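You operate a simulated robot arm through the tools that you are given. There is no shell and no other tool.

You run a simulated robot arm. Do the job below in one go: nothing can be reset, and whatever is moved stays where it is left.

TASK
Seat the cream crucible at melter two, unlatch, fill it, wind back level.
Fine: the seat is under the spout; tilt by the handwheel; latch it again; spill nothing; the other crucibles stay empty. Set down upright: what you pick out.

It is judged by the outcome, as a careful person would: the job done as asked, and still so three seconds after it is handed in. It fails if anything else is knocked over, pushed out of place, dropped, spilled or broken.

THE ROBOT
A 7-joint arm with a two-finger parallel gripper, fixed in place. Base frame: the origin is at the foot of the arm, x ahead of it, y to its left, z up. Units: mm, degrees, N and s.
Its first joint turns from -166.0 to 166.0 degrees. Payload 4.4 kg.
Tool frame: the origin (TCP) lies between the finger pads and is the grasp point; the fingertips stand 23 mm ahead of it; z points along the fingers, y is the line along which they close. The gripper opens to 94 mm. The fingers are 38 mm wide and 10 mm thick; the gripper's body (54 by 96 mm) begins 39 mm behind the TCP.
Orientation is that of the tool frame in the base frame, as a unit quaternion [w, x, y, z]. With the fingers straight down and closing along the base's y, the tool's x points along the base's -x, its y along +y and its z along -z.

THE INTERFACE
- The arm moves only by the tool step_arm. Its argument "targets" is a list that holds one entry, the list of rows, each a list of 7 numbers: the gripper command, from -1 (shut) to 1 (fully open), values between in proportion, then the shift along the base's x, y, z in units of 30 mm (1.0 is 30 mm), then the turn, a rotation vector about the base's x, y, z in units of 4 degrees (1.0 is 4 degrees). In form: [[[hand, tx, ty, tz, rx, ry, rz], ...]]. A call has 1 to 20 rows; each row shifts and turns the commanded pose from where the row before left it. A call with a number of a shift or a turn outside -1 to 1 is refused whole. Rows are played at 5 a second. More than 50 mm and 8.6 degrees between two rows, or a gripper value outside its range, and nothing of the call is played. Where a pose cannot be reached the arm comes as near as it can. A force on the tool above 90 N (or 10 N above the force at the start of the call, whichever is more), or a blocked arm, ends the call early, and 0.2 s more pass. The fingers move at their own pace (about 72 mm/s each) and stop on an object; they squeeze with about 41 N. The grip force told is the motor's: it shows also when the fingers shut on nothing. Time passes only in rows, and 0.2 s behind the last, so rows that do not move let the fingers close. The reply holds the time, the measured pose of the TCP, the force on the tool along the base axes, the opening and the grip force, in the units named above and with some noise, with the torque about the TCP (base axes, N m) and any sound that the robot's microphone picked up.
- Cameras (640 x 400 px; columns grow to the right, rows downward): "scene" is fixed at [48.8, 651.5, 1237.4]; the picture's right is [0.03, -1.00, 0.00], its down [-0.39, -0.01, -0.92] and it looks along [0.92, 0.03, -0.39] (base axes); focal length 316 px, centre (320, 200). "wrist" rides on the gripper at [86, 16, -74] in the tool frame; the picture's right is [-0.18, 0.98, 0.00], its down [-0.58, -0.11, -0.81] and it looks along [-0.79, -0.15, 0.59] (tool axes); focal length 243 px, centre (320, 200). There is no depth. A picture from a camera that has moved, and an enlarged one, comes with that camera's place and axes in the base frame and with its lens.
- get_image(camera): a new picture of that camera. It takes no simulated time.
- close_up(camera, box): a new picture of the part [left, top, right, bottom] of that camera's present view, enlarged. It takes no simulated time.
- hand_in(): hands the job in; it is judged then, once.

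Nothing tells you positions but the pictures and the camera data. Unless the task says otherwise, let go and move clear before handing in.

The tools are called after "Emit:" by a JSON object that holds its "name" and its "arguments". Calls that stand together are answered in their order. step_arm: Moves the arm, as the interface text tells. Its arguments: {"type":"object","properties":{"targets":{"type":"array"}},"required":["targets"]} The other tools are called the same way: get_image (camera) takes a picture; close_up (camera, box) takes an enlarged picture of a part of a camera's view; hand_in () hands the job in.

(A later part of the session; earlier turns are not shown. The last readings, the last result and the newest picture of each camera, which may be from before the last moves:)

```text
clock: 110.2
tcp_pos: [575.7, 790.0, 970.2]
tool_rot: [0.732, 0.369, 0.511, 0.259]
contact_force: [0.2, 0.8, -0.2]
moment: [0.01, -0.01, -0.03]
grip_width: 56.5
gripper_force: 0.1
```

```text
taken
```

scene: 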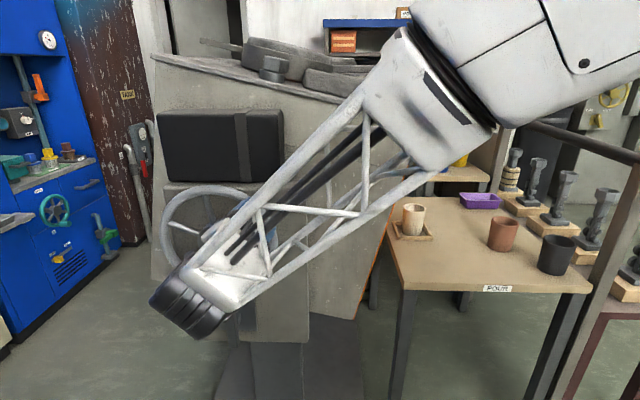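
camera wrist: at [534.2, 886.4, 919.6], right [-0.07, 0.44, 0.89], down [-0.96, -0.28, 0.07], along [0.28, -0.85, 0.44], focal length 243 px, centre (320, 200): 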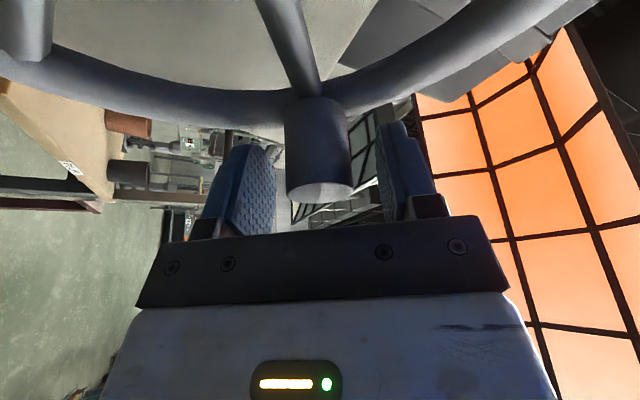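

The knob is between the pads, and the scene camera now has a clear view of the cup. Gripping.

Emit:
{"name": "step_arm", "arguments": {"targets": [[[-0.2, 0, 0, 0, 0, 0, 0], [-1, 0, 0, 0, 0, 0, 0], [-1, 0, 0, 0, 0, 0, 0], [-1, 0, 0, 0, 0, 0, 0]]]}}

Emit:
{"name": "close_up", "arguments": {"camera": "scene", "box": [375, 170, 471, 250]}}

```text
clock: 111.2
tcp_pos: [575.5, 788.9, 970.2]
tool_rot: [0.732, 0.369, 0.511, 0.259]
contact_force: [0.5, -4.6, -1.8]
moment: [-0.5, 0.44, -0.89]
grip_width: 31.8
gripper_force: 45.1
```

```text
5.00 times, centred on (423, 210) of scene
camera zoom: at [48.8, 651.5, 1237.4], right [0.03, -1.0, 0.0], down [-0.39, -0.01, -0.92], along [0.92, 0.03, -0.39], focal length 1580 px, centre (-195, 150)
```

zoom: 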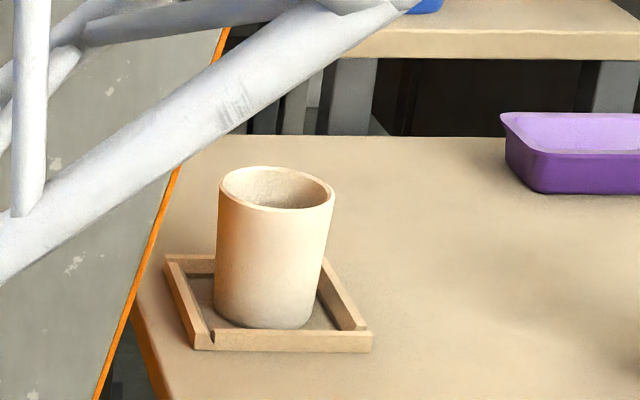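

Continuing the wind clockwise, 20° of wheel, then check.

Emit:
{"name": "step_arm", "arguments": {"targets": [[[-1, 0, -0.152, -0.216, 1, 0, 0], [-1, 0, -0.136, -0.226, 1, 0, 0], [-1, 0, -0.12, -0.235, 1, 0, 0], [-1, 0, -0.103, -0.243, 1, 0, 0], [-1, 0, -0.086, -0.25, 1, 0, 0], [-1, 0, 0, 0, 0, 0, 0]]]}}

Emit:
{"name": "get_image", "arguments": {"camera": "scene"}}

Emit:
{"name": "close_up", "arguments": {"camera": "scene", "box": [360, 110, 500, 250]}}

```text
clock: 112.6
tcp_pos: [576.8, 771.6, 934.4]
tool_rot: [0.656, 0.491, 0.459, 0.344]
contact_force: [3.9, -1.7, 4.4]
moment: [0.53, 0.57, -0.57]
grip_width: 31.8
gripper_force: 44.8
```

```text
taken
```

scene: 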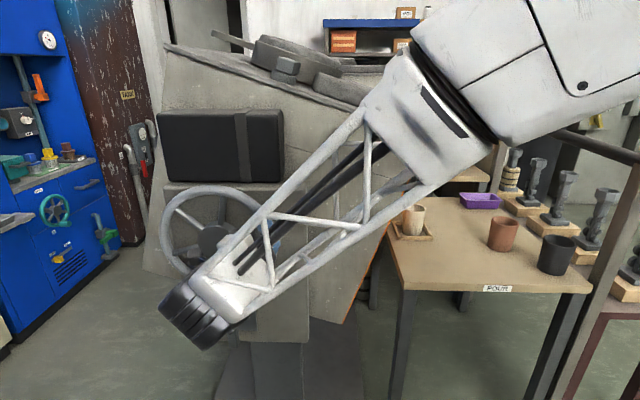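

```text
2.86 times, centred on (430, 180) of scene
camera zoom: at [48.8, 651.5, 1237.4], right [0.03, -1.0, 0.0], down [-0.39, -0.01, -0.92], along [0.92, 0.03, -0.39], focal length 903 px, centre (6, 257)
```

zoom: 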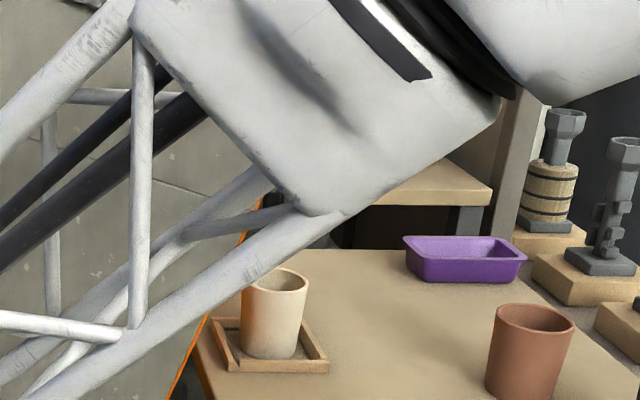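

Tilt ~17°, cup still empty and visible. Continuing another 20° of wheel.

Emit:
{"name": "step_arm", "arguments": {"targets": [[[-1, 0, -0.068, -0.255, 1, 0, 0], [-1, 0, -0.05, -0.26, 1, 0, 0], [-1, 0, -0.032, -0.262, 1, 0, 0], [-1, 0, 0, 0, 0, 0, 0]]]}}

Emit:
{"name": "get_image", "arguments": {"camera": "scene"}}

Emit:
{"name": "close_up", "arguments": {"camera": "scene", "box": [360, 110, 500, 250]}}

```text
clock: 113.6
tcp_pos: [575.5, 766.9, 911.0]
tool_rot: [0.602, 0.556, 0.419, 0.391]
contact_force: [-19.8, -16.0, 4.6]
moment: [0.4, 0.92, 0.21]
grip_width: 32.0
gripper_force: 45.0
```

```text
taken
```

scene: 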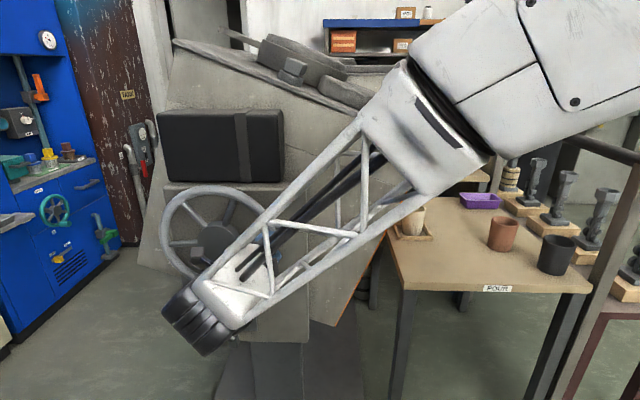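

```text
2.86 times, centred on (430, 180) of scene
camera zoom: at [48.8, 651.5, 1237.4], right [0.03, -1.0, 0.0], down [-0.39, -0.01, -0.92], along [0.92, 0.03, -0.39], focal length 903 px, centre (6, 257)
```

zoom: 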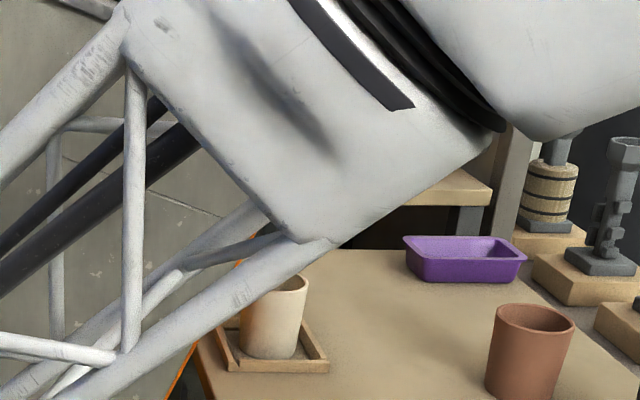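

Tilt ~20°. Let me look closely at the cup, since the spout could start at any moment.

Emit:
{"name": "close_up", "arguments": {"camera": "scene", "box": [385, 190, 449, 245]}}

Emit:
{"name": "get_image", "arguments": {"camera": "wrist"}}

```text
7.27 times, centred on (417, 218) of scene
camera zoom: at [48.8, 651.5, 1237.4], right [0.03, -1.0, 0.0], down [-0.39, -0.01, -0.92], along [0.92, 0.03, -0.39], focal length 2298 px, centre (-386, 73)
```

zoom: 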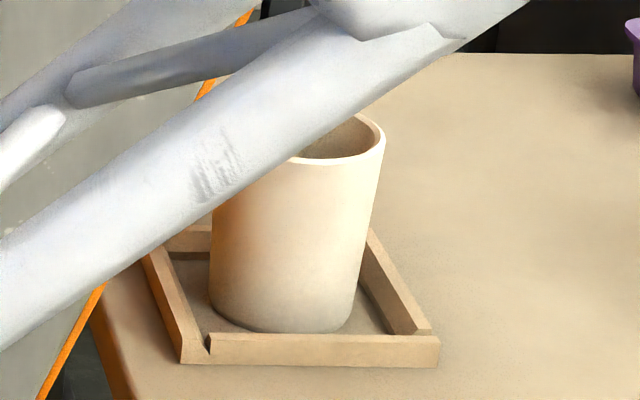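

```text
taken
camera wrist: at [534.1, 875.1, 918.8], right [-0.07, -0.1, 0.99], down [-0.96, -0.28, -0.09], along [0.28, -0.96, -0.08], focal length 243 px, centre (320, 200)
```

wrist: 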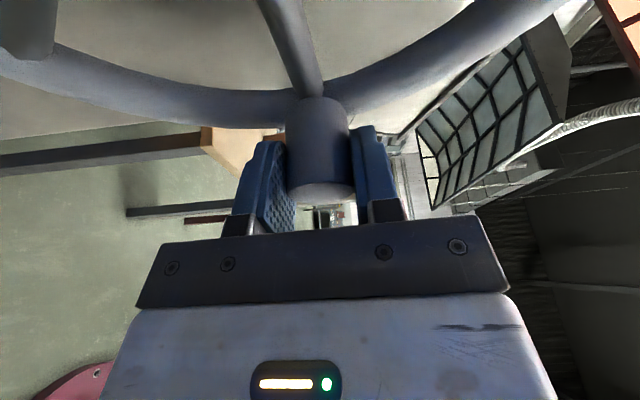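

No melt yet. Continuing in small steps, checking the cup each time and listening for sounds.

Emit:
{"name": "step_arm", "arguments": {"targets": [[[-1, 0, -0.014, -0.264, 1, 0, 0], [-1, 0, 0.005, -0.264, 1, 0, 0], [-1, 0, 0, 0, 0, 0, 0]]]}}

Emit:
{"name": "get_image", "arguments": {"camera": "scene"}}

Emit:
{"name": "close_up", "arguments": {"camera": "scene", "box": [385, 190, 449, 245]}}

```text
clock: 114.4
tcp_pos: [576.0, 767.3, 895.5]
tool_rot: [0.561, 0.597, 0.391, 0.419]
contact_force: [-27.1, -17.6, 0.6]
moment: [0.25, 0.81, 0.03]
grip_width: 31.6
gripper_force: 44.6
```

```text
taken
```

scene: 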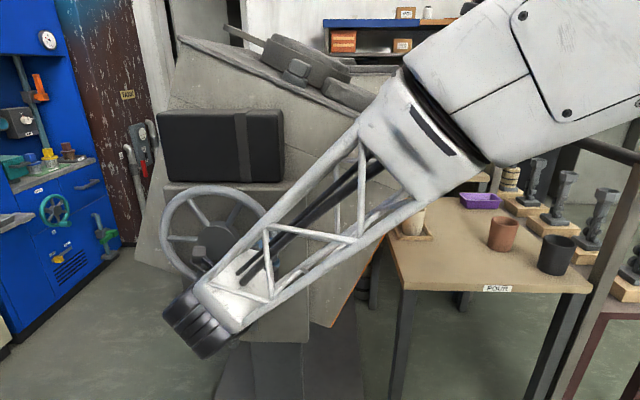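

```text
7.27 times, centred on (417, 218) of scene
camera zoom: at [48.8, 651.5, 1237.4], right [0.03, -1.0, 0.0], down [-0.39, -0.01, -0.92], along [0.92, 0.03, -0.39], focal length 2298 px, centre (-386, 73)
```

zoom: 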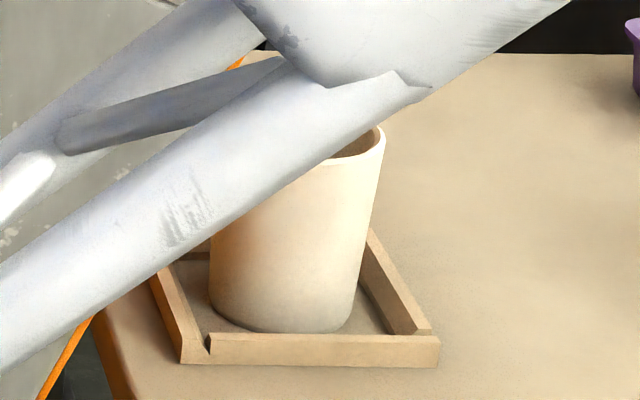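

The forearm is creeping over my view of the cup. I'll release here (wheel holds at ~22° tilt, no flow) and regrip the knob with the tool yawed left, which keeps the forearm below the line of sight.

Emit:
{"name": "step_arm", "arguments": {"targets": [[[-0.1, 0, 0, 0, 0, 0, 0], [0.2, 0, 0, 0, 0, 0, 0], [0.2, 0, 0, 0, 0, 0, 0], [0.2, -0.7, 0, 0, 0, 0, 0], [0.2, -1, 0, 0, 0, 0, 0], [0.2, -1, 0, 0, 0, 0, 0], [0.2, -1, 0, 0, 0, 0, 0], [0.2, 0, 0, 0, -0.23, 0, 0.97], [0.2, 0, 0, 0, -0.23, 0, 0.97], [0.2, 0, 0, 0, -0.23, 0, 0.97], [0.2, 0, 0, 0, -0.23, 0, 0.97], [0.2, 0, 0, 0, 0, 0, 1], [0.2, 0, 0, 0, 0, 0, 1], [0.2, 0, 0, 0, 0, 0, 1], [0.2, 0, 0, 0, 0, 0, 1], [0.2, 0, 0, 0, 0, 0, 1], [0.2, 0, 0, 0, 0, 0, 1], [0.2, 0, 0, 0, 0, 0, 1], [0.2, 0, 0, 0, 0, 0, 1]]]}}

Emit:
{"name": "get_image", "arguments": {"camera": "wrist"}}

Emit:
{"name": "get_image", "arguments": {"camera": "scene"}}

```text
clock: 118.4
tcp_pos: [465.4, 765.9, 896.0]
tool_rot: [0.366, 0.368, 0.606, 0.603]
contact_force: [0.0, 0.4, 0.3]
moment: [-0.02, 0.0, -0.01]
grip_width: 56.5
gripper_force: 0.1
```

```text
taken
camera wrist: at [357.5, 809.5, 912.7], right [0.09, -0.16, 0.98], down [-0.45, -0.89, -0.1], along [0.89, -0.43, -0.15], focal length 243 px, centre (320, 200)
```

wrist: 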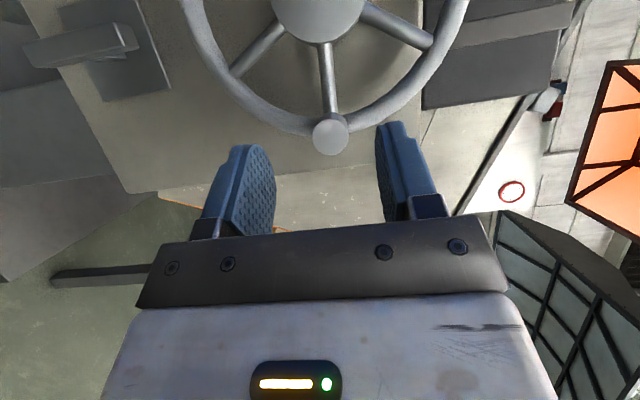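

```text
taken
```

scene: 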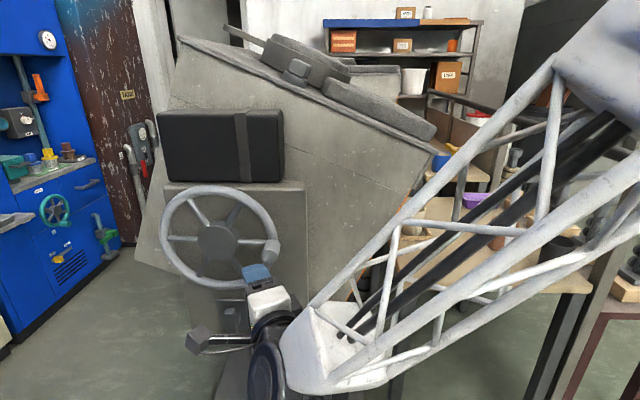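

Emit:
{"name": "close_up", "arguments": {"camera": "scene", "box": [360, 100, 500, 260]}}

Emit:
{"name": "close_up", "arguments": {"camera": "wrist", "box": [0, 0, 480, 220]}}

```text
2.50 times, centred on (430, 180) of scene
camera zoom: at [48.8, 651.5, 1237.4], right [0.03, -1.0, 0.0], down [-0.39, -0.01, -0.92], along [0.92, 0.03, -0.39], focal length 790 px, centre (45, 250)
```

zoom: 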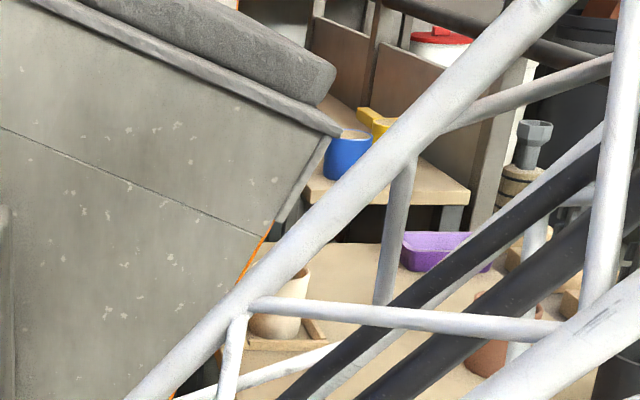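

```text
1.33 times, centred on (240, 110) of wrist
camera zoom: at [357.5, 809.5, 912.7], right [0.09, -0.16, 0.98], down [-0.45, -0.89, -0.1], along [0.89, -0.43, -0.15], focal length 324 px, centre (427, 320)
```

zoom: 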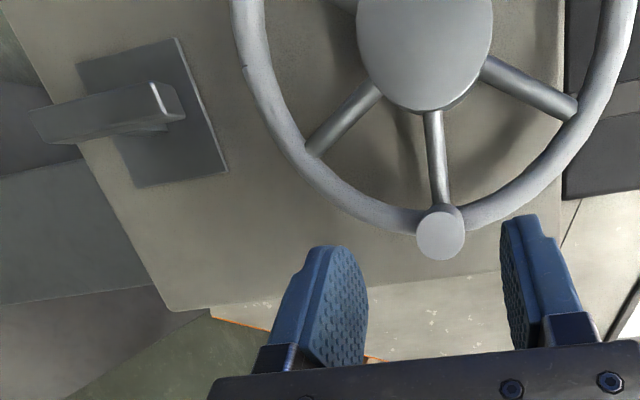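

The knob sits at about (768, 895). I'll yaw the tool further left (towards 50°), so that as the knob descends the forearm drops out of the way of the cup, then advance onto the knob.

Emit:
{"name": "step_arm", "arguments": {"targets": [[[0.2, 0, 0, 0, 0, 0, 0.95], [0.2, 0, 0, 0, 0, 0, 0.95], [0.2, 0, 0, 0, 0, 0, 0.95], [0.2, 0, 0, 0, 0, 0, 0.95], [0.2, 0, 0, 0, 0, 0, 0.95], [0.2, 0, 0, 0, 0, 0, 0.95], [0.2, 0.8, 0.05, -0.03, 0, 0, 0], [0.2, 0.8, 0, 0, 0, 0, 0], [0.2, 0.8, 0, 0, 0, 0, 0], [0.2, 0.6, 0, 0, 0, 0, 0], [0.2, 0.5, 0, 0, 0, 0, 0], [0.2, 0, 0, 0, 0, 0, 0]]]}}

Emit:
{"name": "get_image", "arguments": {"camera": "wrist"}}

Emit:
{"name": "get_image", "arguments": {"camera": "scene"}}

```text
clock: 121.0
tcp_pos: [571.9, 769.3, 893.6]
tool_rot: [0.241, 0.241, 0.667, 0.662]
contact_force: [0.7, 1.0, 0.7]
moment: [-0.01, -0.02, -0.02]
grip_width: 56.5
gripper_force: 0.0
```

```text
taken
camera wrist: at [455.0, 768.1, 909.9], right [0.14, -0.11, 0.98], down [-0.07, -0.99, -0.1], along [0.99, -0.05, -0.15], focal length 243 px, centre (320, 200)
```

wrist: 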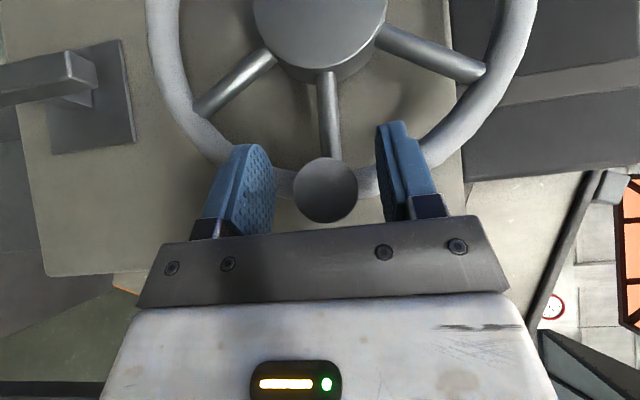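

```text
taken
```

scene: 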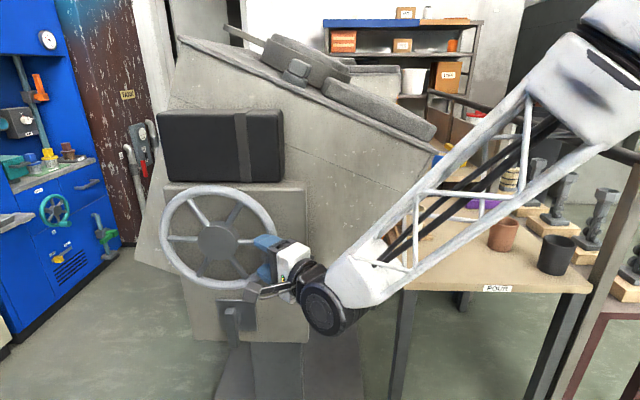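

Knob centred between the pads again. Gripping and winding on in small steps, with an eye on the spout edge and cup.

Emit:
{"name": "step_arm", "arguments": {"targets": [[[-0.2, 0, 0, 0, 0, 0, 0], [-1, 0, 0, 0, 0, 0, 0], [-1, 0, 0, 0, 0, 0, 0], [-1, 0, 0, 0, 0, 0, 0], [-1, 0, 0.029, -0.258, 1, 0, 0], [-1, 0, 0.046, -0.255, 1, 0, 0], [-1, 0, 0, 0, 0, 0, 0]]]}}

Emit:
{"name": "get_image", "arguments": {"camera": "scene"}}

Emit:
{"name": "close_up", "arguments": {"camera": "scene", "box": [360, 100, 500, 260]}}

```text
clock: 122.6
tcp_pos: [569.9, 771.3, 878.0]
tool_rot: [0.223, 0.257, 0.619, 0.708]
contact_force: [12.0, 19.9, 0.6]
moment: [0.01, -0.66, 0.13]
grip_width: 31.7
gripper_force: 45.1
```

```text
taken
```

scene: 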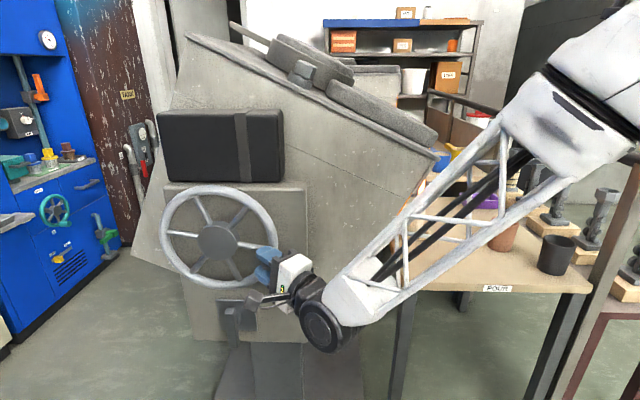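

```text
2.50 times, centred on (430, 180) of scene
camera zoom: at [48.8, 651.5, 1237.4], right [0.03, -1.0, 0.0], down [-0.39, -0.01, -0.92], along [0.92, 0.03, -0.39], focal length 790 px, centre (45, 250)
```

zoom: 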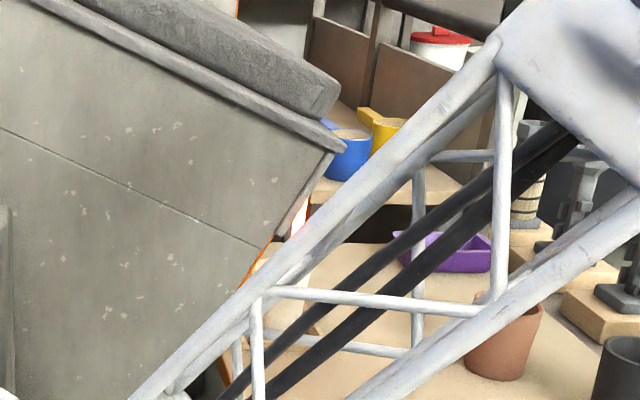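

There is a reddish-white shape near the melter edge above the seat, so I need to see whether that's the stream.

Emit:
{"name": "close_up", "arguments": {"camera": "scene", "box": [400, 160, 450, 240]}}

Emit:
{"name": "close_up", "arguments": {"camera": "scene", "box": [410, 170, 440, 200]}}

```text
5.00 times, centred on (425, 200) of scene
camera zoom: at [48.8, 651.5, 1237.4], right [0.03, -1.0, 0.0], down [-0.39, -0.01, -0.92], along [0.92, 0.03, -0.39], focal length 1580 px, centre (-205, 200)
```

zoom: 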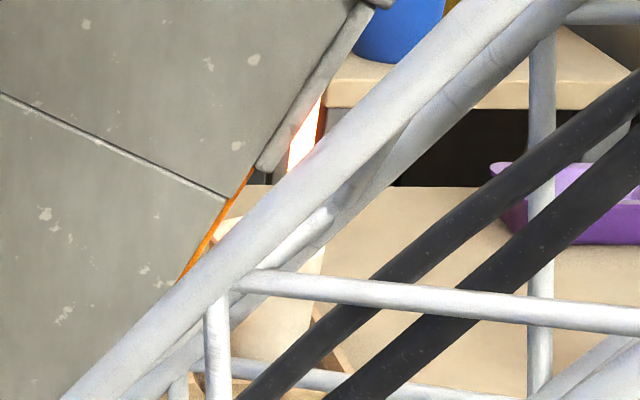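

```text
13.33 times, centred on (425, 185) of scene
camera zoom: at [48.8, 651.5, 1237.4], right [0.03, -1.0, 0.0], down [-0.39, -0.01, -0.92], along [0.92, 0.03, -0.39], focal length 4213 px, centre (-1080, 400)
```

zoom: 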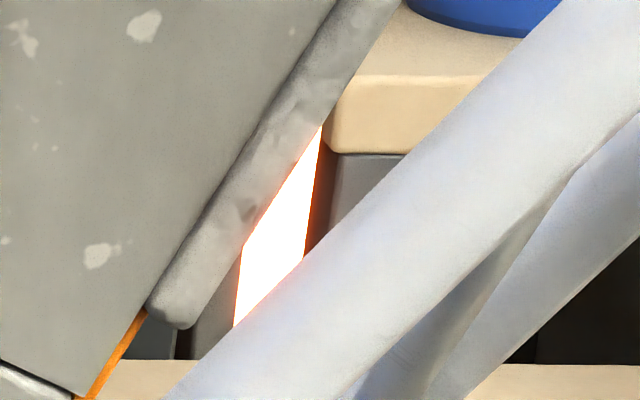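

That's the glowing stream: the pour has started at ~24° tilt. I can't see the cup level well from here, so I'll wind back a little right away to pause the flow and check the level.

Emit:
{"name": "step_arm", "arguments": {"targets": [[[-1, 0, -0.046, 0.255, -1, 0, 0], [-1, 0, -0.029, 0.258, -1, 0, 0], [-1, 0, 0.01, 0.26, -1, 0, 0]]]}}

Emit:
{"name": "close_up", "arguments": {"camera": "scene", "box": [400, 160, 450, 240]}}

Emit:
{"name": "get_image", "arguments": {"camera": "scene"}}

```text
clock: 123.4
tcp_pos: [568.9, 768.3, 902.6]
tool_rot: [0.248, 0.231, 0.691, 0.639]
contact_force: [3.0, 2.2, -3.5]
moment: [-0.18, -0.38, -0.08]
grip_width: 31.5
gripper_force: 44.5
```

```text
5.00 times, centred on (425, 200) of scene
camera zoom: at [48.8, 651.5, 1237.4], right [0.03, -1.0, 0.0], down [-0.39, -0.01, -0.92], along [0.92, 0.03, -0.39], focal length 1580 px, centre (-205, 200)
```

zoom: 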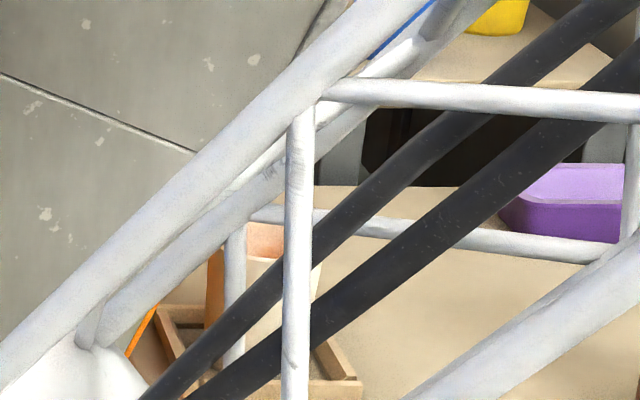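

```text
taken
```

scene: 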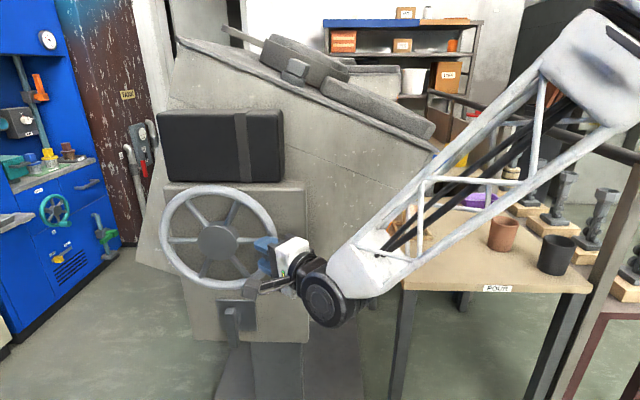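

Emit:
{"name": "close_up", "arguments": {"camera": "scene", "box": [408, 192, 432, 216]}}

Emit:
{"name": "close_up", "arguments": {"camera": "scene", "box": [395, 150, 445, 200]}}

```text
16.00 times, centred on (420, 204) of scene
camera zoom: at [48.8, 651.5, 1237.4], right [0.03, -1.0, 0.0], down [-0.39, -0.01, -0.92], along [0.92, 0.03, -0.39], focal length 5056 px, centre (-1280, 136)
```

zoom: 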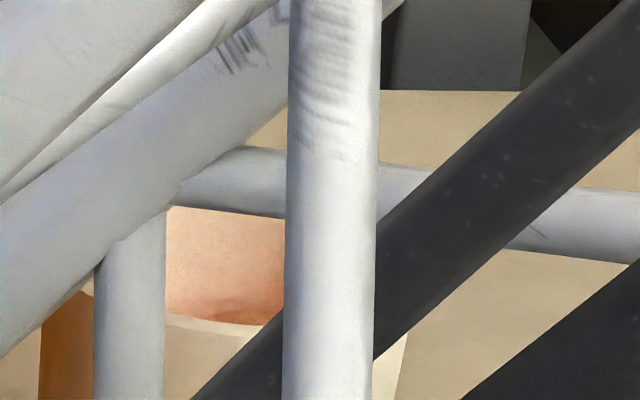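

```text
8.00 times, centred on (420, 175) of scene
camera zoom: at [48.8, 651.5, 1237.4], right [0.03, -1.0, 0.0], down [-0.39, -0.01, -0.92], along [0.92, 0.03, -0.39], focal length 2528 px, centre (-480, 400)
```

zoom: 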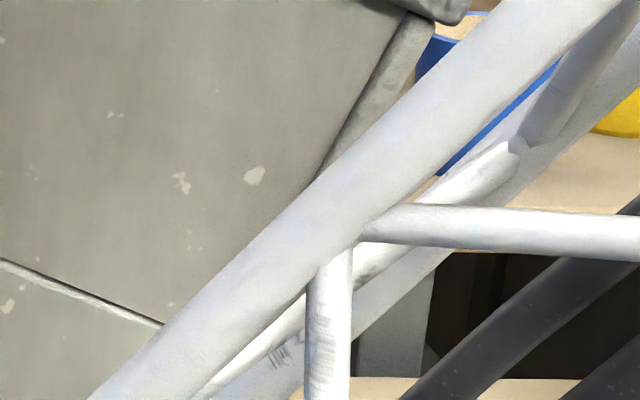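

Flow has paused; the cup's inner wall glows but the level is more than ~28 mm below the rim. I'll release the wheel (it holds) and drop the arm low to get a clear view.

Emit:
{"name": "step_arm", "arguments": {"targets": [[[-0.1, 0, 0, 0, 0, 0, 0], [0.2, 0, 0, 0, 0, 0, 0], [0.2, -0.7, 0, 0, 0, 0, 0], [0.2, -1, 0, 0, 0, 0, 0], [0.2, -1, 0, 0, 0, 0, 0], [0.2, -0.7, 0, 0, 0, 0, 0], [0.2, 0, 0, -1, 0, 0, 0], [0.2, 0, 0, -1, 0, 0, 0], [0.2, 0, 0, -1, 0, 0, 0], [0.2, 0, 0, -1, 0, 0, 0], [0.2, 0, 0, -1, 0, 0, 0], [0.2, 0, 0, -1, 0, 0, 0]]]}}

Emit:
{"name": "get_image", "arguments": {"camera": "scene"}}

Emit:
{"name": "close_up", "arguments": {"camera": "scene", "box": [385, 130, 465, 240]}}

```text
clock: 126.0
tcp_pos: [469.1, 767.9, 724.9]
tool_rot: [0.249, 0.232, 0.689, 0.64]
contact_force: [0.3, 1.1, 0.5]
moment: [-0.02, 0.01, 0.01]
grip_width: 56.3
gripper_force: 0.0
```

```text
taken
```

scene: 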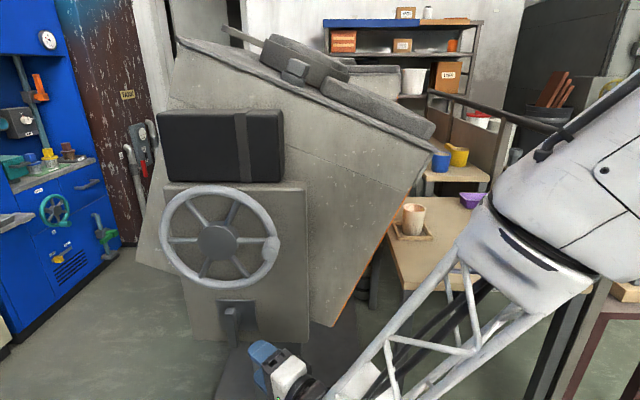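

```text
3.64 times, centred on (425, 185) of scene
camera zoom: at [48.8, 651.5, 1237.4], right [0.03, -1.0, 0.0], down [-0.39, -0.01, -0.92], along [0.92, 0.03, -0.39], focal length 1149 px, centre (-62, 254)
```

zoom: 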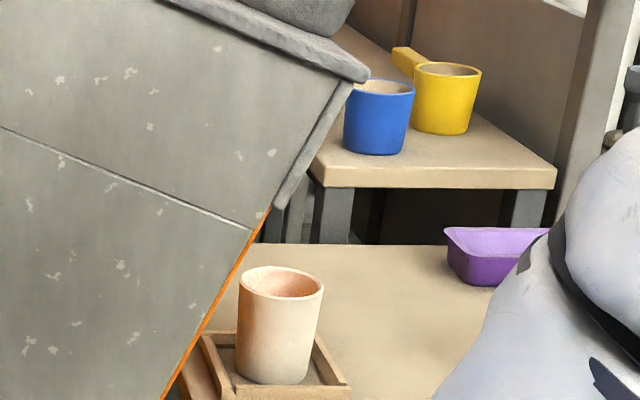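

Clear view now: no stream, no spill, and the cup is partly filled with a warm glow inside. To pour while watching, I'll hold a spoke at the wheel's upper right (arm posture that leaves the cup in view). Reorienting for that.

Emit:
{"name": "step_arm", "arguments": {"targets": [[[0.2, 0.05, 0.2, 0.6, 0, 0, -0.96], [0.2, 0.05, 0.2, 0.6, 0, 0, -0.96], [0.2, 0.05, 0.2, 0.6, 0, 0, -0.96], [0.2, 0.05, 0.2, 0.6, 0, 0, -0.96], [0.2, 0.05, 0.2, 0.6, 0, 0, -0.96], [0.2, 0.05, 0.2, 0.6, 0, 0, -0.96], [0.2, 0.05, 0.2, 0.6, 0, 0, -0.96], [0.2, 0.05, 0.2, 0.6, 0, 0, -0.96], [0.2, 0.05, 0.2, 0.6, 0, 0, -0.96], [0.2, 0.05, 0.2, 0.6, 0, 0, -0.96], [0.2, 0.05, 0.2, 0.6, 0, 0, -0.96], [0.2, 0.05, 0.2, 0.6, 0, 0, -0.96], [0.2, 0.05, 0.2, 0.6, 0, 0, -0.96], [0.2, 0, 0, 0, -1, 0, 0], [0.2, 0, 0, 0, -1, 0, 0], [0.2, 0, 0, 0, -1, 0, 0], [0.2, 0, 0, 0, -1, 0, 0], [0.2, 0, 0, 0, -1, 0, 0], [0.2, 0, 0, 0, -1, 0, 0], [0.2, 0, 0, 0, -1, 0, 0]]]}}

Emit:
{"name": "get_image", "arguments": {"camera": "scene"}}

Emit:
{"name": "get_image", "arguments": {"camera": "wrist"}}

```text
clock: 130.2
tcp_pos: [487.9, 847.0, 955.8]
tool_rot: [0.602, 0.366, 0.627, 0.333]
contact_force: [0.6, -0.5, 0.5]
moment: [0.01, 0.02, 0.01]
grip_width: 56.4
gripper_force: 0.1
```

```text
taken
```

scene: 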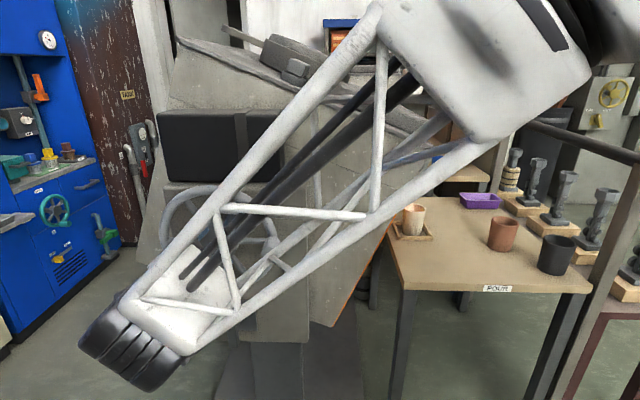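

```text
taken
camera wrist: at [412.6, 931.9, 929.0], right [0.06, 0.34, 0.94], down [-0.81, -0.54, 0.25], along [0.59, -0.77, 0.25], focal length 243 px, centre (320, 200)
```

wrist: 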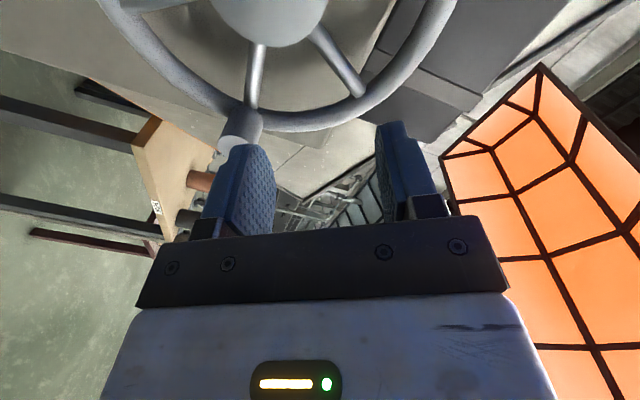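

The cup is fully in view in this posture. Finishing the roll to align with the upper-right spoke.

Emit:
{"name": "step_arm", "arguments": {"targets": [[[0.0, 0, 0, 0.03, -1, 0, 0], [0.0, 0, 0, 0.03, -1, 0, 0], [0.0, 0, 0, 0.03, -1, 0, 0], [0.0, 0, 0, 0.03, -1, 0, 0], [0.0, 0, 0, 0.03, -1, 0, 0], [0.0, 0, 0, 0.02, -1, 0, 0], [0.0, 0, 0, 0, -1, 0, 0], [0.0, 0, 0, 0, 0, 0, 0]]]}}

Emit:
{"name": "close_up", "arguments": {"camera": "wrist", "box": [160, 0, 480, 240]}}

Emit:
{"name": "get_image", "arguments": {"camera": "scene"}}

```text
clock: 132.0
tcp_pos: [488.2, 845.9, 961.4]
tool_rot: [0.673, 0.209, 0.688, 0.172]
contact_force: [-0.1, 0.3, -0.3]
moment: [-0.02, 0.01, -0.02]
grip_width: 46.8
gripper_force: 0.1
```

```text
1.67 times, centred on (320, 120) of wrist
camera zoom: at [412.6, 909.4, 898.6], right [0.06, 0.74, 0.67], down [-0.81, -0.36, 0.47], along [0.59, -0.57, 0.58], focal length 404 px, centre (320, 333)
```

zoom: 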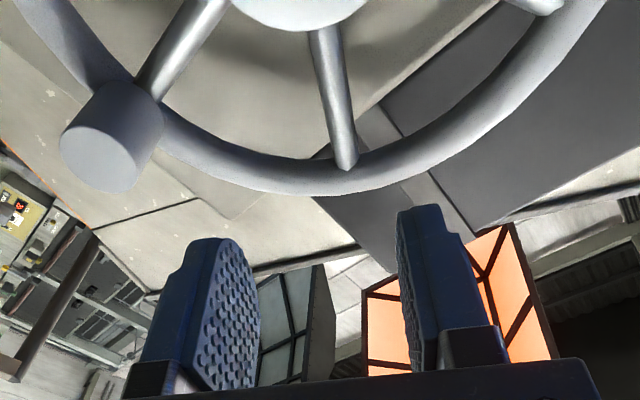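

```text
taken
```

scene: 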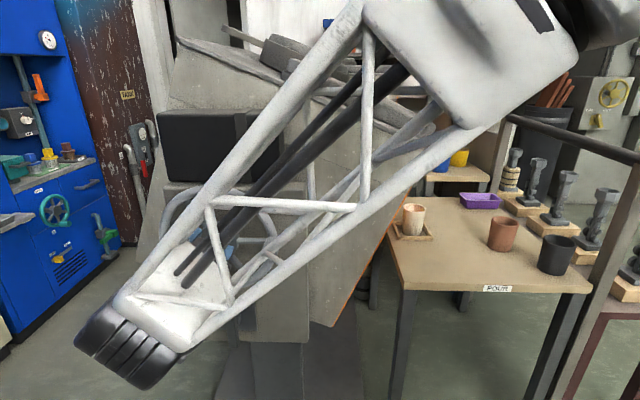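

The spoke is at 30° and lies between the open fingers. Advancing so the fingertips straddle it.

Emit:
{"name": "step_arm", "arguments": {"targets": [[[0.0, 0.9, 0.03, 0, 0, 0, 0], [0.0, 0.9, 0, 0, 0, 0, 0], [0.0, 0.9, 0, 0, 0, 0, 0], [0.0, 0.6, 0, 0, 0, 0, 0], [0.0, 0.4, 0, 0, 0, 0, 0], [0.0, 0, 0, 0, 0, 0, 0]]]}}

Emit:
{"name": "get_image", "arguments": {"camera": "wrist"}}

Emit:
{"name": "get_image", "arguments": {"camera": "scene"}}

```text
clock: 133.4
tcp_pos: [598.5, 847.1, 963.7]
tool_rot: [0.673, 0.21, 0.688, 0.173]
contact_force: [0.3, -0.6, 0.7]
moment: [0.01, 0.03, 0.03]
grip_width: 47.1
gripper_force: 0.1
```

```text
taken
camera wrist: at [523.6, 910.1, 899.5], right [0.06, 0.74, 0.67], down [-0.81, -0.36, 0.47], along [0.59, -0.57, 0.58], focal length 243 px, centre (320, 200)
```

wrist: 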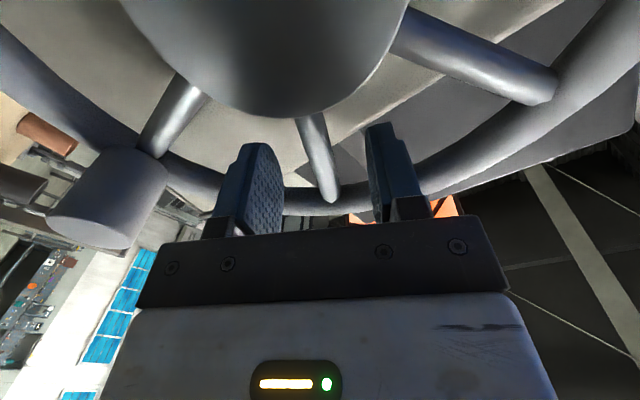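

```text
taken
```

scene: 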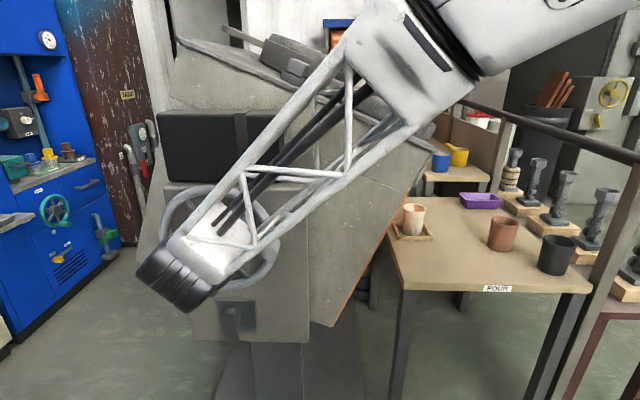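

The cup, spout side and wheel are all visible now. A few mm deeper, then grip the spoke.

Emit:
{"name": "step_arm", "arguments": {"targets": [[[0.0, 0.25, 0, -0.03, 0, 0, 0], [-0.4, 0, 0, 0, 0, 0, 0], [-1, 0, 0, 0, 0, 0, 0], [-1, 0, 0, 0, 0, 0, 0], [-1, 0, 0, 0, 0, 0, 0]]]}}

Emit:
{"name": "get_image", "arguments": {"camera": "wrist"}}

Emit:
{"name": "close_up", "arguments": {"camera": "scene", "box": [385, 130, 465, 240]}}

```text
clock: 134.6
tcp_pos: [606.9, 848.2, 961.5]
tool_rot: [0.673, 0.211, 0.688, 0.172]
contact_force: [-0.3, 0.4, 1.0]
moment: [0.01, -0.03, 0.0]
grip_width: 0.0
gripper_force: 41.1
```

```text
taken
camera wrist: at [531.0, 910.5, 898.4], right [0.06, 0.74, 0.67], down [-0.81, -0.36, 0.47], along [0.59, -0.57, 0.58], focal length 243 px, centre (320, 200)
```

wrist: 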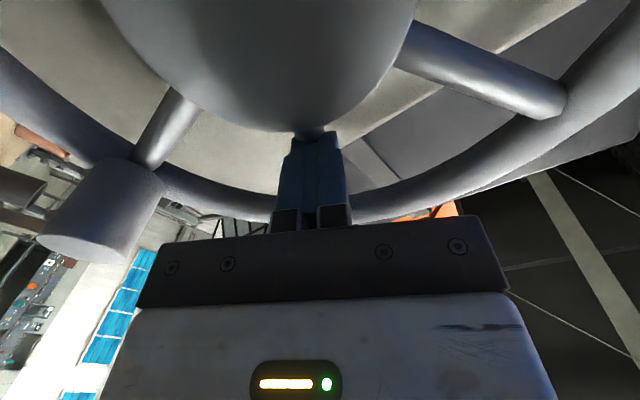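

```text
3.64 times, centred on (425, 185) of scene
camera zoom: at [48.8, 651.5, 1237.4], right [0.03, -1.0, 0.0], down [-0.39, -0.01, -0.92], along [0.92, 0.03, -0.39], focal length 1149 px, centre (-62, 254)
```

zoom: 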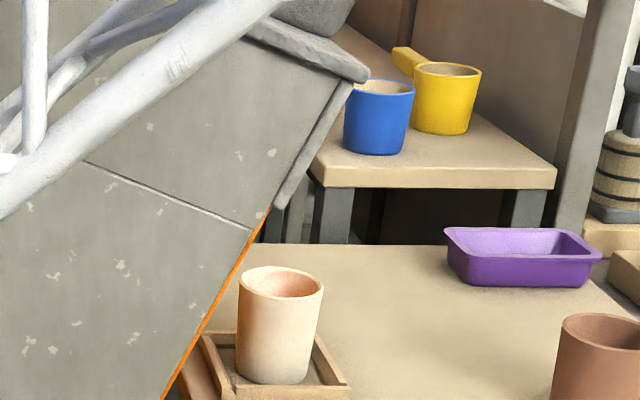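

The fingers closed in front of the spoke, so it sits deeper. Opening, advancing a bit more carefully, and trying again.

Emit:
{"name": "step_arm", "arguments": {"targets": [[[0.0, 0, 0, 0, 0, 0, 0], [0.0, 0, 0, 0, 0, 0, 0], [0.0, 0.2, 0, 0, 0, 0, 0], [0.0, 0.2, 0, 0, 0, 0, 0], [0.0, 0.2, 0, 0, 0, 0, 0], [0.0, 0, 0, 0, 0, 0, 0]]]}}

Emit:
{"name": "get_image", "arguments": {"camera": "wrist"}}

```text
clock: 136.0
tcp_pos: [625.8, 847.6, 961.2]
tool_rot: [0.673, 0.21, 0.688, 0.172]
contact_force: [-0.2, -0.6, -0.2]
moment: [-0.01, 0.03, 0.03]
grip_width: 47.1
gripper_force: 0.0
```

```text
taken
camera wrist: at [549.2, 910.3, 898.1], right [0.06, 0.74, 0.67], down [-0.81, -0.36, 0.47], along [0.59, -0.57, 0.58], focal length 243 px, centre (320, 200)
```

wrist: 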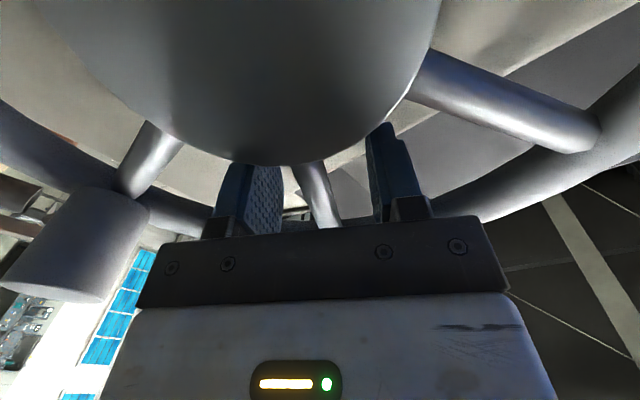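

Emit:
{"name": "step_arm", "arguments": {"targets": [[[-0.4, 0, 0, 0, 0, 0, 0], [-1, 0, 0, 0, 0, 0, 0], [-1, 0, 0, 0, 0, 0, 0], [-1, 0, 0, 0, 0, 0, 0]]]}}

Emit:
{"name": "get_image", "arguments": {"camera": "wrist"}}

Emit:
{"name": "get_image", "arguments": {"camera": "scene"}}

```text
clock: 137.0
tcp_pos: [624.5, 846.5, 961.2]
tool_rot: [0.673, 0.211, 0.688, 0.171]
contact_force: [-0.7, 0.0, -0.6]
moment: [0.01, 0.0, 0.0]
grip_width: 0.2
gripper_force: 41.0
```

```text
taken
camera wrist: at [549.1, 910.3, 898.1], right [0.06, 0.74, 0.67], down [-0.81, -0.36, 0.47], along [0.59, -0.57, 0.58], focal length 243 px, centre (320, 200)
```

wrist: 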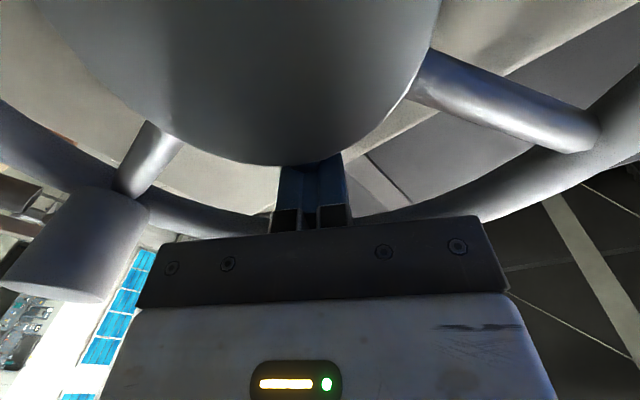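

```text
taken
```

scene: 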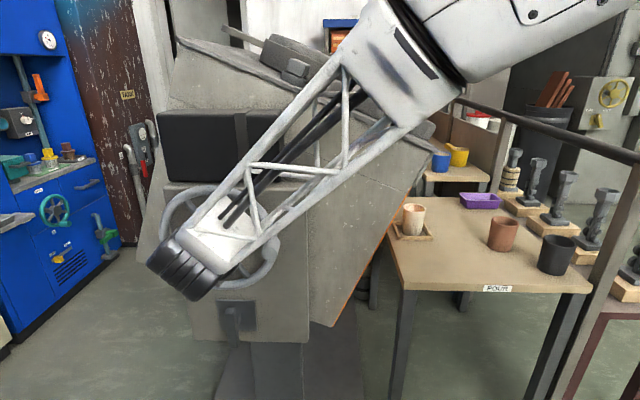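

The spokes don't resist the fingers, so I'll hold the rim instead, at the upper right where the view of the cup stays clear. Backing off and rolling so the fingers close radially across the rim.

Emit:
{"name": "step_arm", "arguments": {"targets": [[[0.0, 0, 0, 0, 0, 0, 0], [0.0, 0, 0, 0, 0, 0, 0], [0.0, -0.8, 0, 0, 0, 0, 0], [0.2, -1, 0, 0, 0, 0, 0], [0.2, -1, 0, 0, 0, 0, 0], [0.2, -0.8, 0, 0, 0, 0, 0], [0.2, 0, -0.15, 0.04, -1, 0, 0], [0.2, 0, -0.15, 0.04, -1, 0, 0], [0.2, 0, -0.15, 0.04, -1, 0, 0], [0.2, 0, -0.15, 0.04, -1, 0, 0], [0.2, 0, -0.15, 0.04, -1, 0, 0], [0.2, 0, -0.15, 0.04, -1, 0, 0], [0.2, 0, -0.15, 0.04, -1, 0, 0], [0.2, 0, -0.15, 0.04, -1, 0, 0], [0.2, 0, -0.15, 0.04, -1, 0, 0], [0.2, 0, -0.15, 0.04, -1, 0, 0], [0.2, 0, -0.15, 0.04, -1, 0, 0], [0.2, 0, -0.15, 0.0, -1, 0, 0], [0.2, 0, 0, 0, -1, 0, 0], [0.2, 0, 0, 0, -1, 0, 0]]]}}

Emit:
{"name": "step_arm", "arguments": {"targets": [[[0.2, 0, 0, 0, -1, 0, 0], [0.2, 0, 0, 0, -1, 0, 0], [0.2, 0, 0, 0, -1, 0, 0], [0.2, 0, 0, 0, -0.5, 0, 0], [0.2, 0, 0, 0, 0, 0, 0]]]}}

Emit:
{"name": "get_image", "arguments": {"camera": "wrist"}}

Emit:
{"name": "get_image", "arguments": {"camera": "scene"}}

```text
clock: 141.2
tcp_pos: [515.9, 793.7, 974.6]
tool_rot: [0.692, -0.131, 0.688, -0.173]
contact_force: [-0.1, 0.2, -0.2]
moment: [-0.01, 0.01, 0.02]
grip_width: 56.3
gripper_force: 0.0
```

```text
clock: 142.4
tcp_pos: [515.5, 792.9, 974.4]
tool_rot: [0.671, -0.214, 0.662, -0.256]
contact_force: [-0.9, 0.5, 0.7]
moment: [0.01, 0.0, 0.05]
grip_width: 56.3
gripper_force: 0.0
```

```text
taken
camera wrist: at [440.8, 757.0, 893.9], right [0.06, 0.88, -0.47], down [-0.81, 0.32, 0.5], along [0.59, 0.35, 0.73], focal length 243 px, centre (320, 200)
```

wrist: 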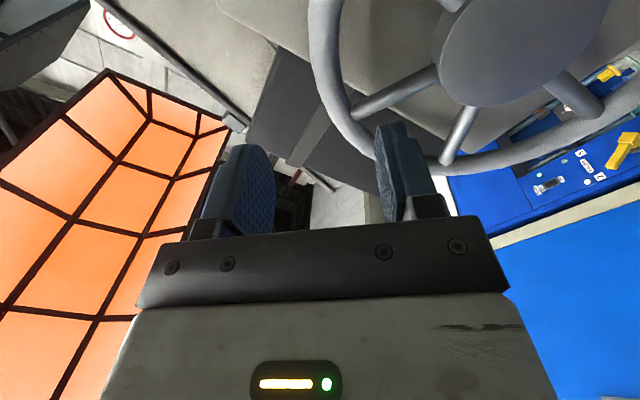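

```text
taken
```

scene: 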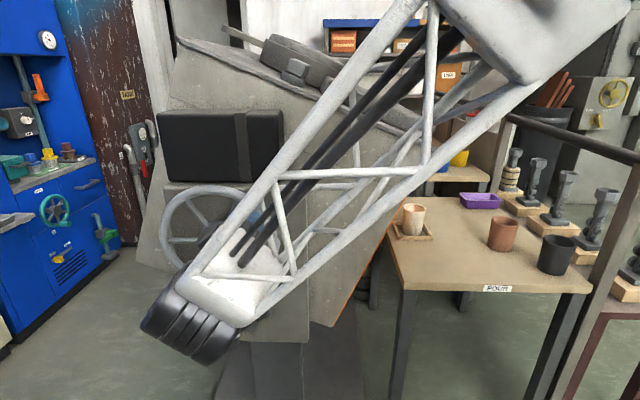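

Rim lies on the TCP line. Advancing so that the fingers straddle the rim tube, then closing.

Emit:
{"name": "step_arm", "arguments": {"targets": [[[0.2, 0.9, 0, 0, 0, 0, 0], [0.2, 0.9, 0, 0, 0, 0, 0], [0.2, 0.7, 0, 0, 0, 0, 0], [0.2, 0.4, 0, 0, 0, 0, 0], [0.2, 0.3, 0, 0, 0, 0, 0], [0.2, 0, 0, 0, 0, 0, 0]]]}}

Emit:
{"name": "get_image", "arguments": {"camera": "wrist"}}

Emit:
{"name": "get_image", "arguments": {"camera": "scene"}}

```text
clock: 143.8
tcp_pos: [611.7, 793.8, 972.9]
tool_rot: [0.672, -0.213, 0.662, -0.254]
contact_force: [0.1, -0.5, 0.6]
moment: [0.0, -0.02, 0.02]
grip_width: 56.4
gripper_force: 0.0
```

```text
taken
camera wrist: at [537.6, 756.9, 893.9], right [0.06, 0.88, -0.47], down [-0.81, 0.32, 0.5], along [0.59, 0.35, 0.73], focal length 243 px, centre (320, 200)
```

wrist: 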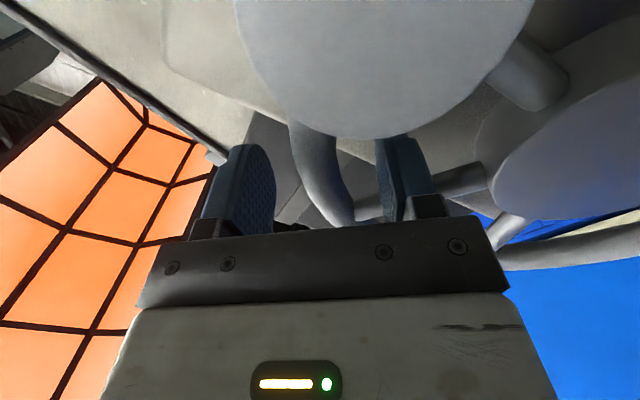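

```text
taken
```

scene: 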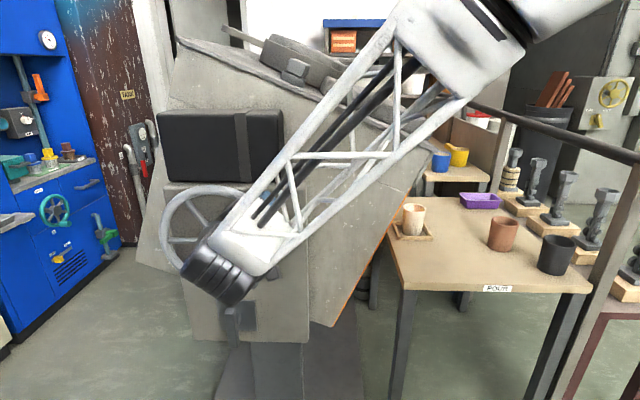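

Fingers straddle the rim tube, and the cup and spout side are in clear view. Closing on the rim.

Emit:
{"name": "step_arm", "arguments": {"targets": [[[-0.3, 0, 0, 0, 0, 0, 0], [-1, 0, 0, 0, 0, 0, 0], [-1, 0, 0, 0, 0, 0, 0], [-1, 0, 0, 0, 0, 0, 0]]]}}

Emit:
{"name": "get_image", "arguments": {"camera": "wrist"}}

Emit:
{"name": "close_up", "arguments": {"camera": "scene", "box": [385, 130, 465, 240]}}

```text
clock: 144.5
tcp_pos: [613.1, 795.7, 970.9]
tool_rot: [0.672, -0.216, 0.662, -0.252]
contact_force: [20.3, 37.1, -16.7]
moment: [1.4, 0.01, 0.35]
grip_width: 28.2
gripper_force: 40.9
stopped in row 3: the force on the tool passed its limit at 91 N (the readings are from after the stop); the commanded pose is now the measured one
```

```text
taken
camera wrist: at [537.2, 759.4, 891.1], right [0.05, 0.88, -0.47], down [-0.81, 0.31, 0.5], along [0.59, 0.35, 0.73], focal length 243 px, centre (320, 200)
```

wrist: 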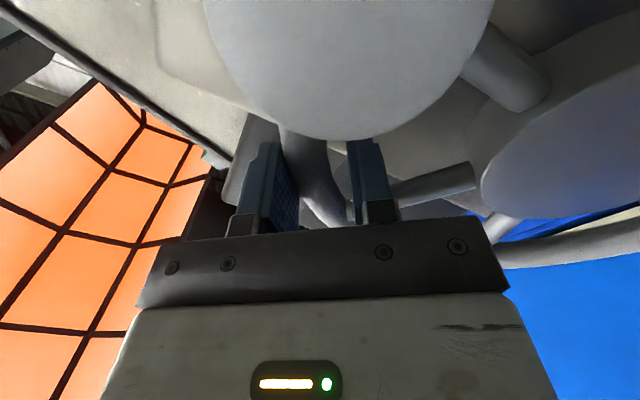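

```text
3.64 times, centred on (425, 185) of scene
camera zoom: at [48.8, 651.5, 1237.4], right [0.03, -1.0, 0.0], down [-0.39, -0.01, -0.92], along [0.92, 0.03, -0.39], focal length 1149 px, centre (-62, 254)
```

zoom: 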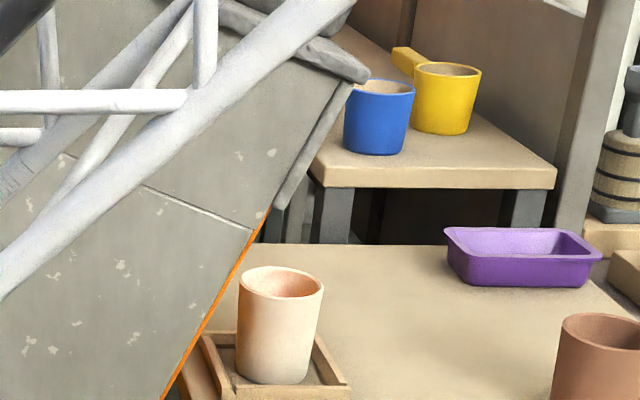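

The rim is solid; my TCP was ~4 mm too far out radially. Easing open, shifting inward slightly, then regripping.

Emit:
{"name": "step_arm", "arguments": {"targets": [[[-0.2, 0, 0, 0, 0, 0, 0], [-0.2, 0, 0.05, -0.04, 0, 0, 0], [-0.5, 0, 0, 0, 0, 0, 0], [-1, 0, 0, 0, 0, 0, 0], [-1, 0, 0, 0, 0, 0, 0]]]}}

```text
clock: 145.7
tcp_pos: [612.1, 797.7, 971.7]
tool_rot: [0.672, -0.215, 0.662, -0.253]
contact_force: [1.8, 4.9, 7.0]
moment: [1.09, 0.42, -0.25]
grip_width: 27.7
gripper_force: 45.3
```

Good grip on the rim with low load. Winding clockwise in small steps while watching the spout and cup.

Emit:
{"name": "step_arm", "arguments": {"targets": [[[-1, 0, -0.155, -0.198, 1, 0, 0], [-1, 0, 0, 0, 0, 0, 0]]]}}

Emit:
{"name": "close_up", "arguments": {"camera": "scene", "box": [385, 130, 465, 240]}}

Emit:
{"name": "get_image", "arguments": {"camera": "scene"}}

```text
clock: 146.3
tcp_pos: [612.7, 793.8, 967.7]
tool_rot: [0.679, -0.19, 0.671, -0.228]
contact_force: [14.6, 19.5, 17.3]
moment: [2.05, -0.32, 0.4]
grip_width: 27.6
gripper_force: 45.1
```

```text
3.64 times, centred on (425, 185) of scene
camera zoom: at [48.8, 651.5, 1237.4], right [0.03, -1.0, 0.0], down [-0.39, -0.01, -0.92], along [0.92, 0.03, -0.39], focal length 1149 px, centre (-62, 254)
```

zoom: 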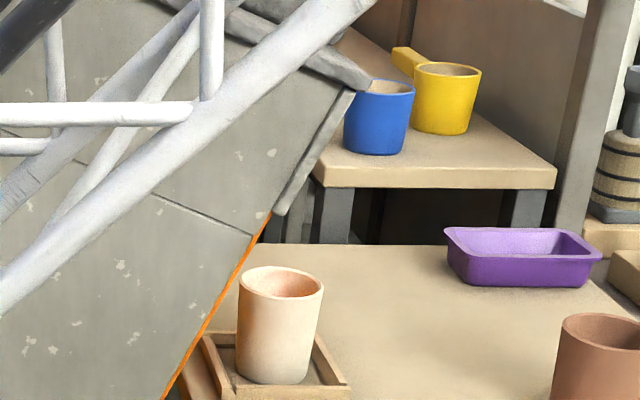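

```text
taken
```

scene: 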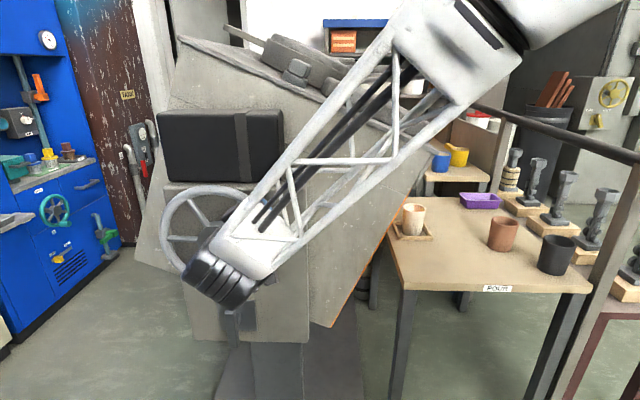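

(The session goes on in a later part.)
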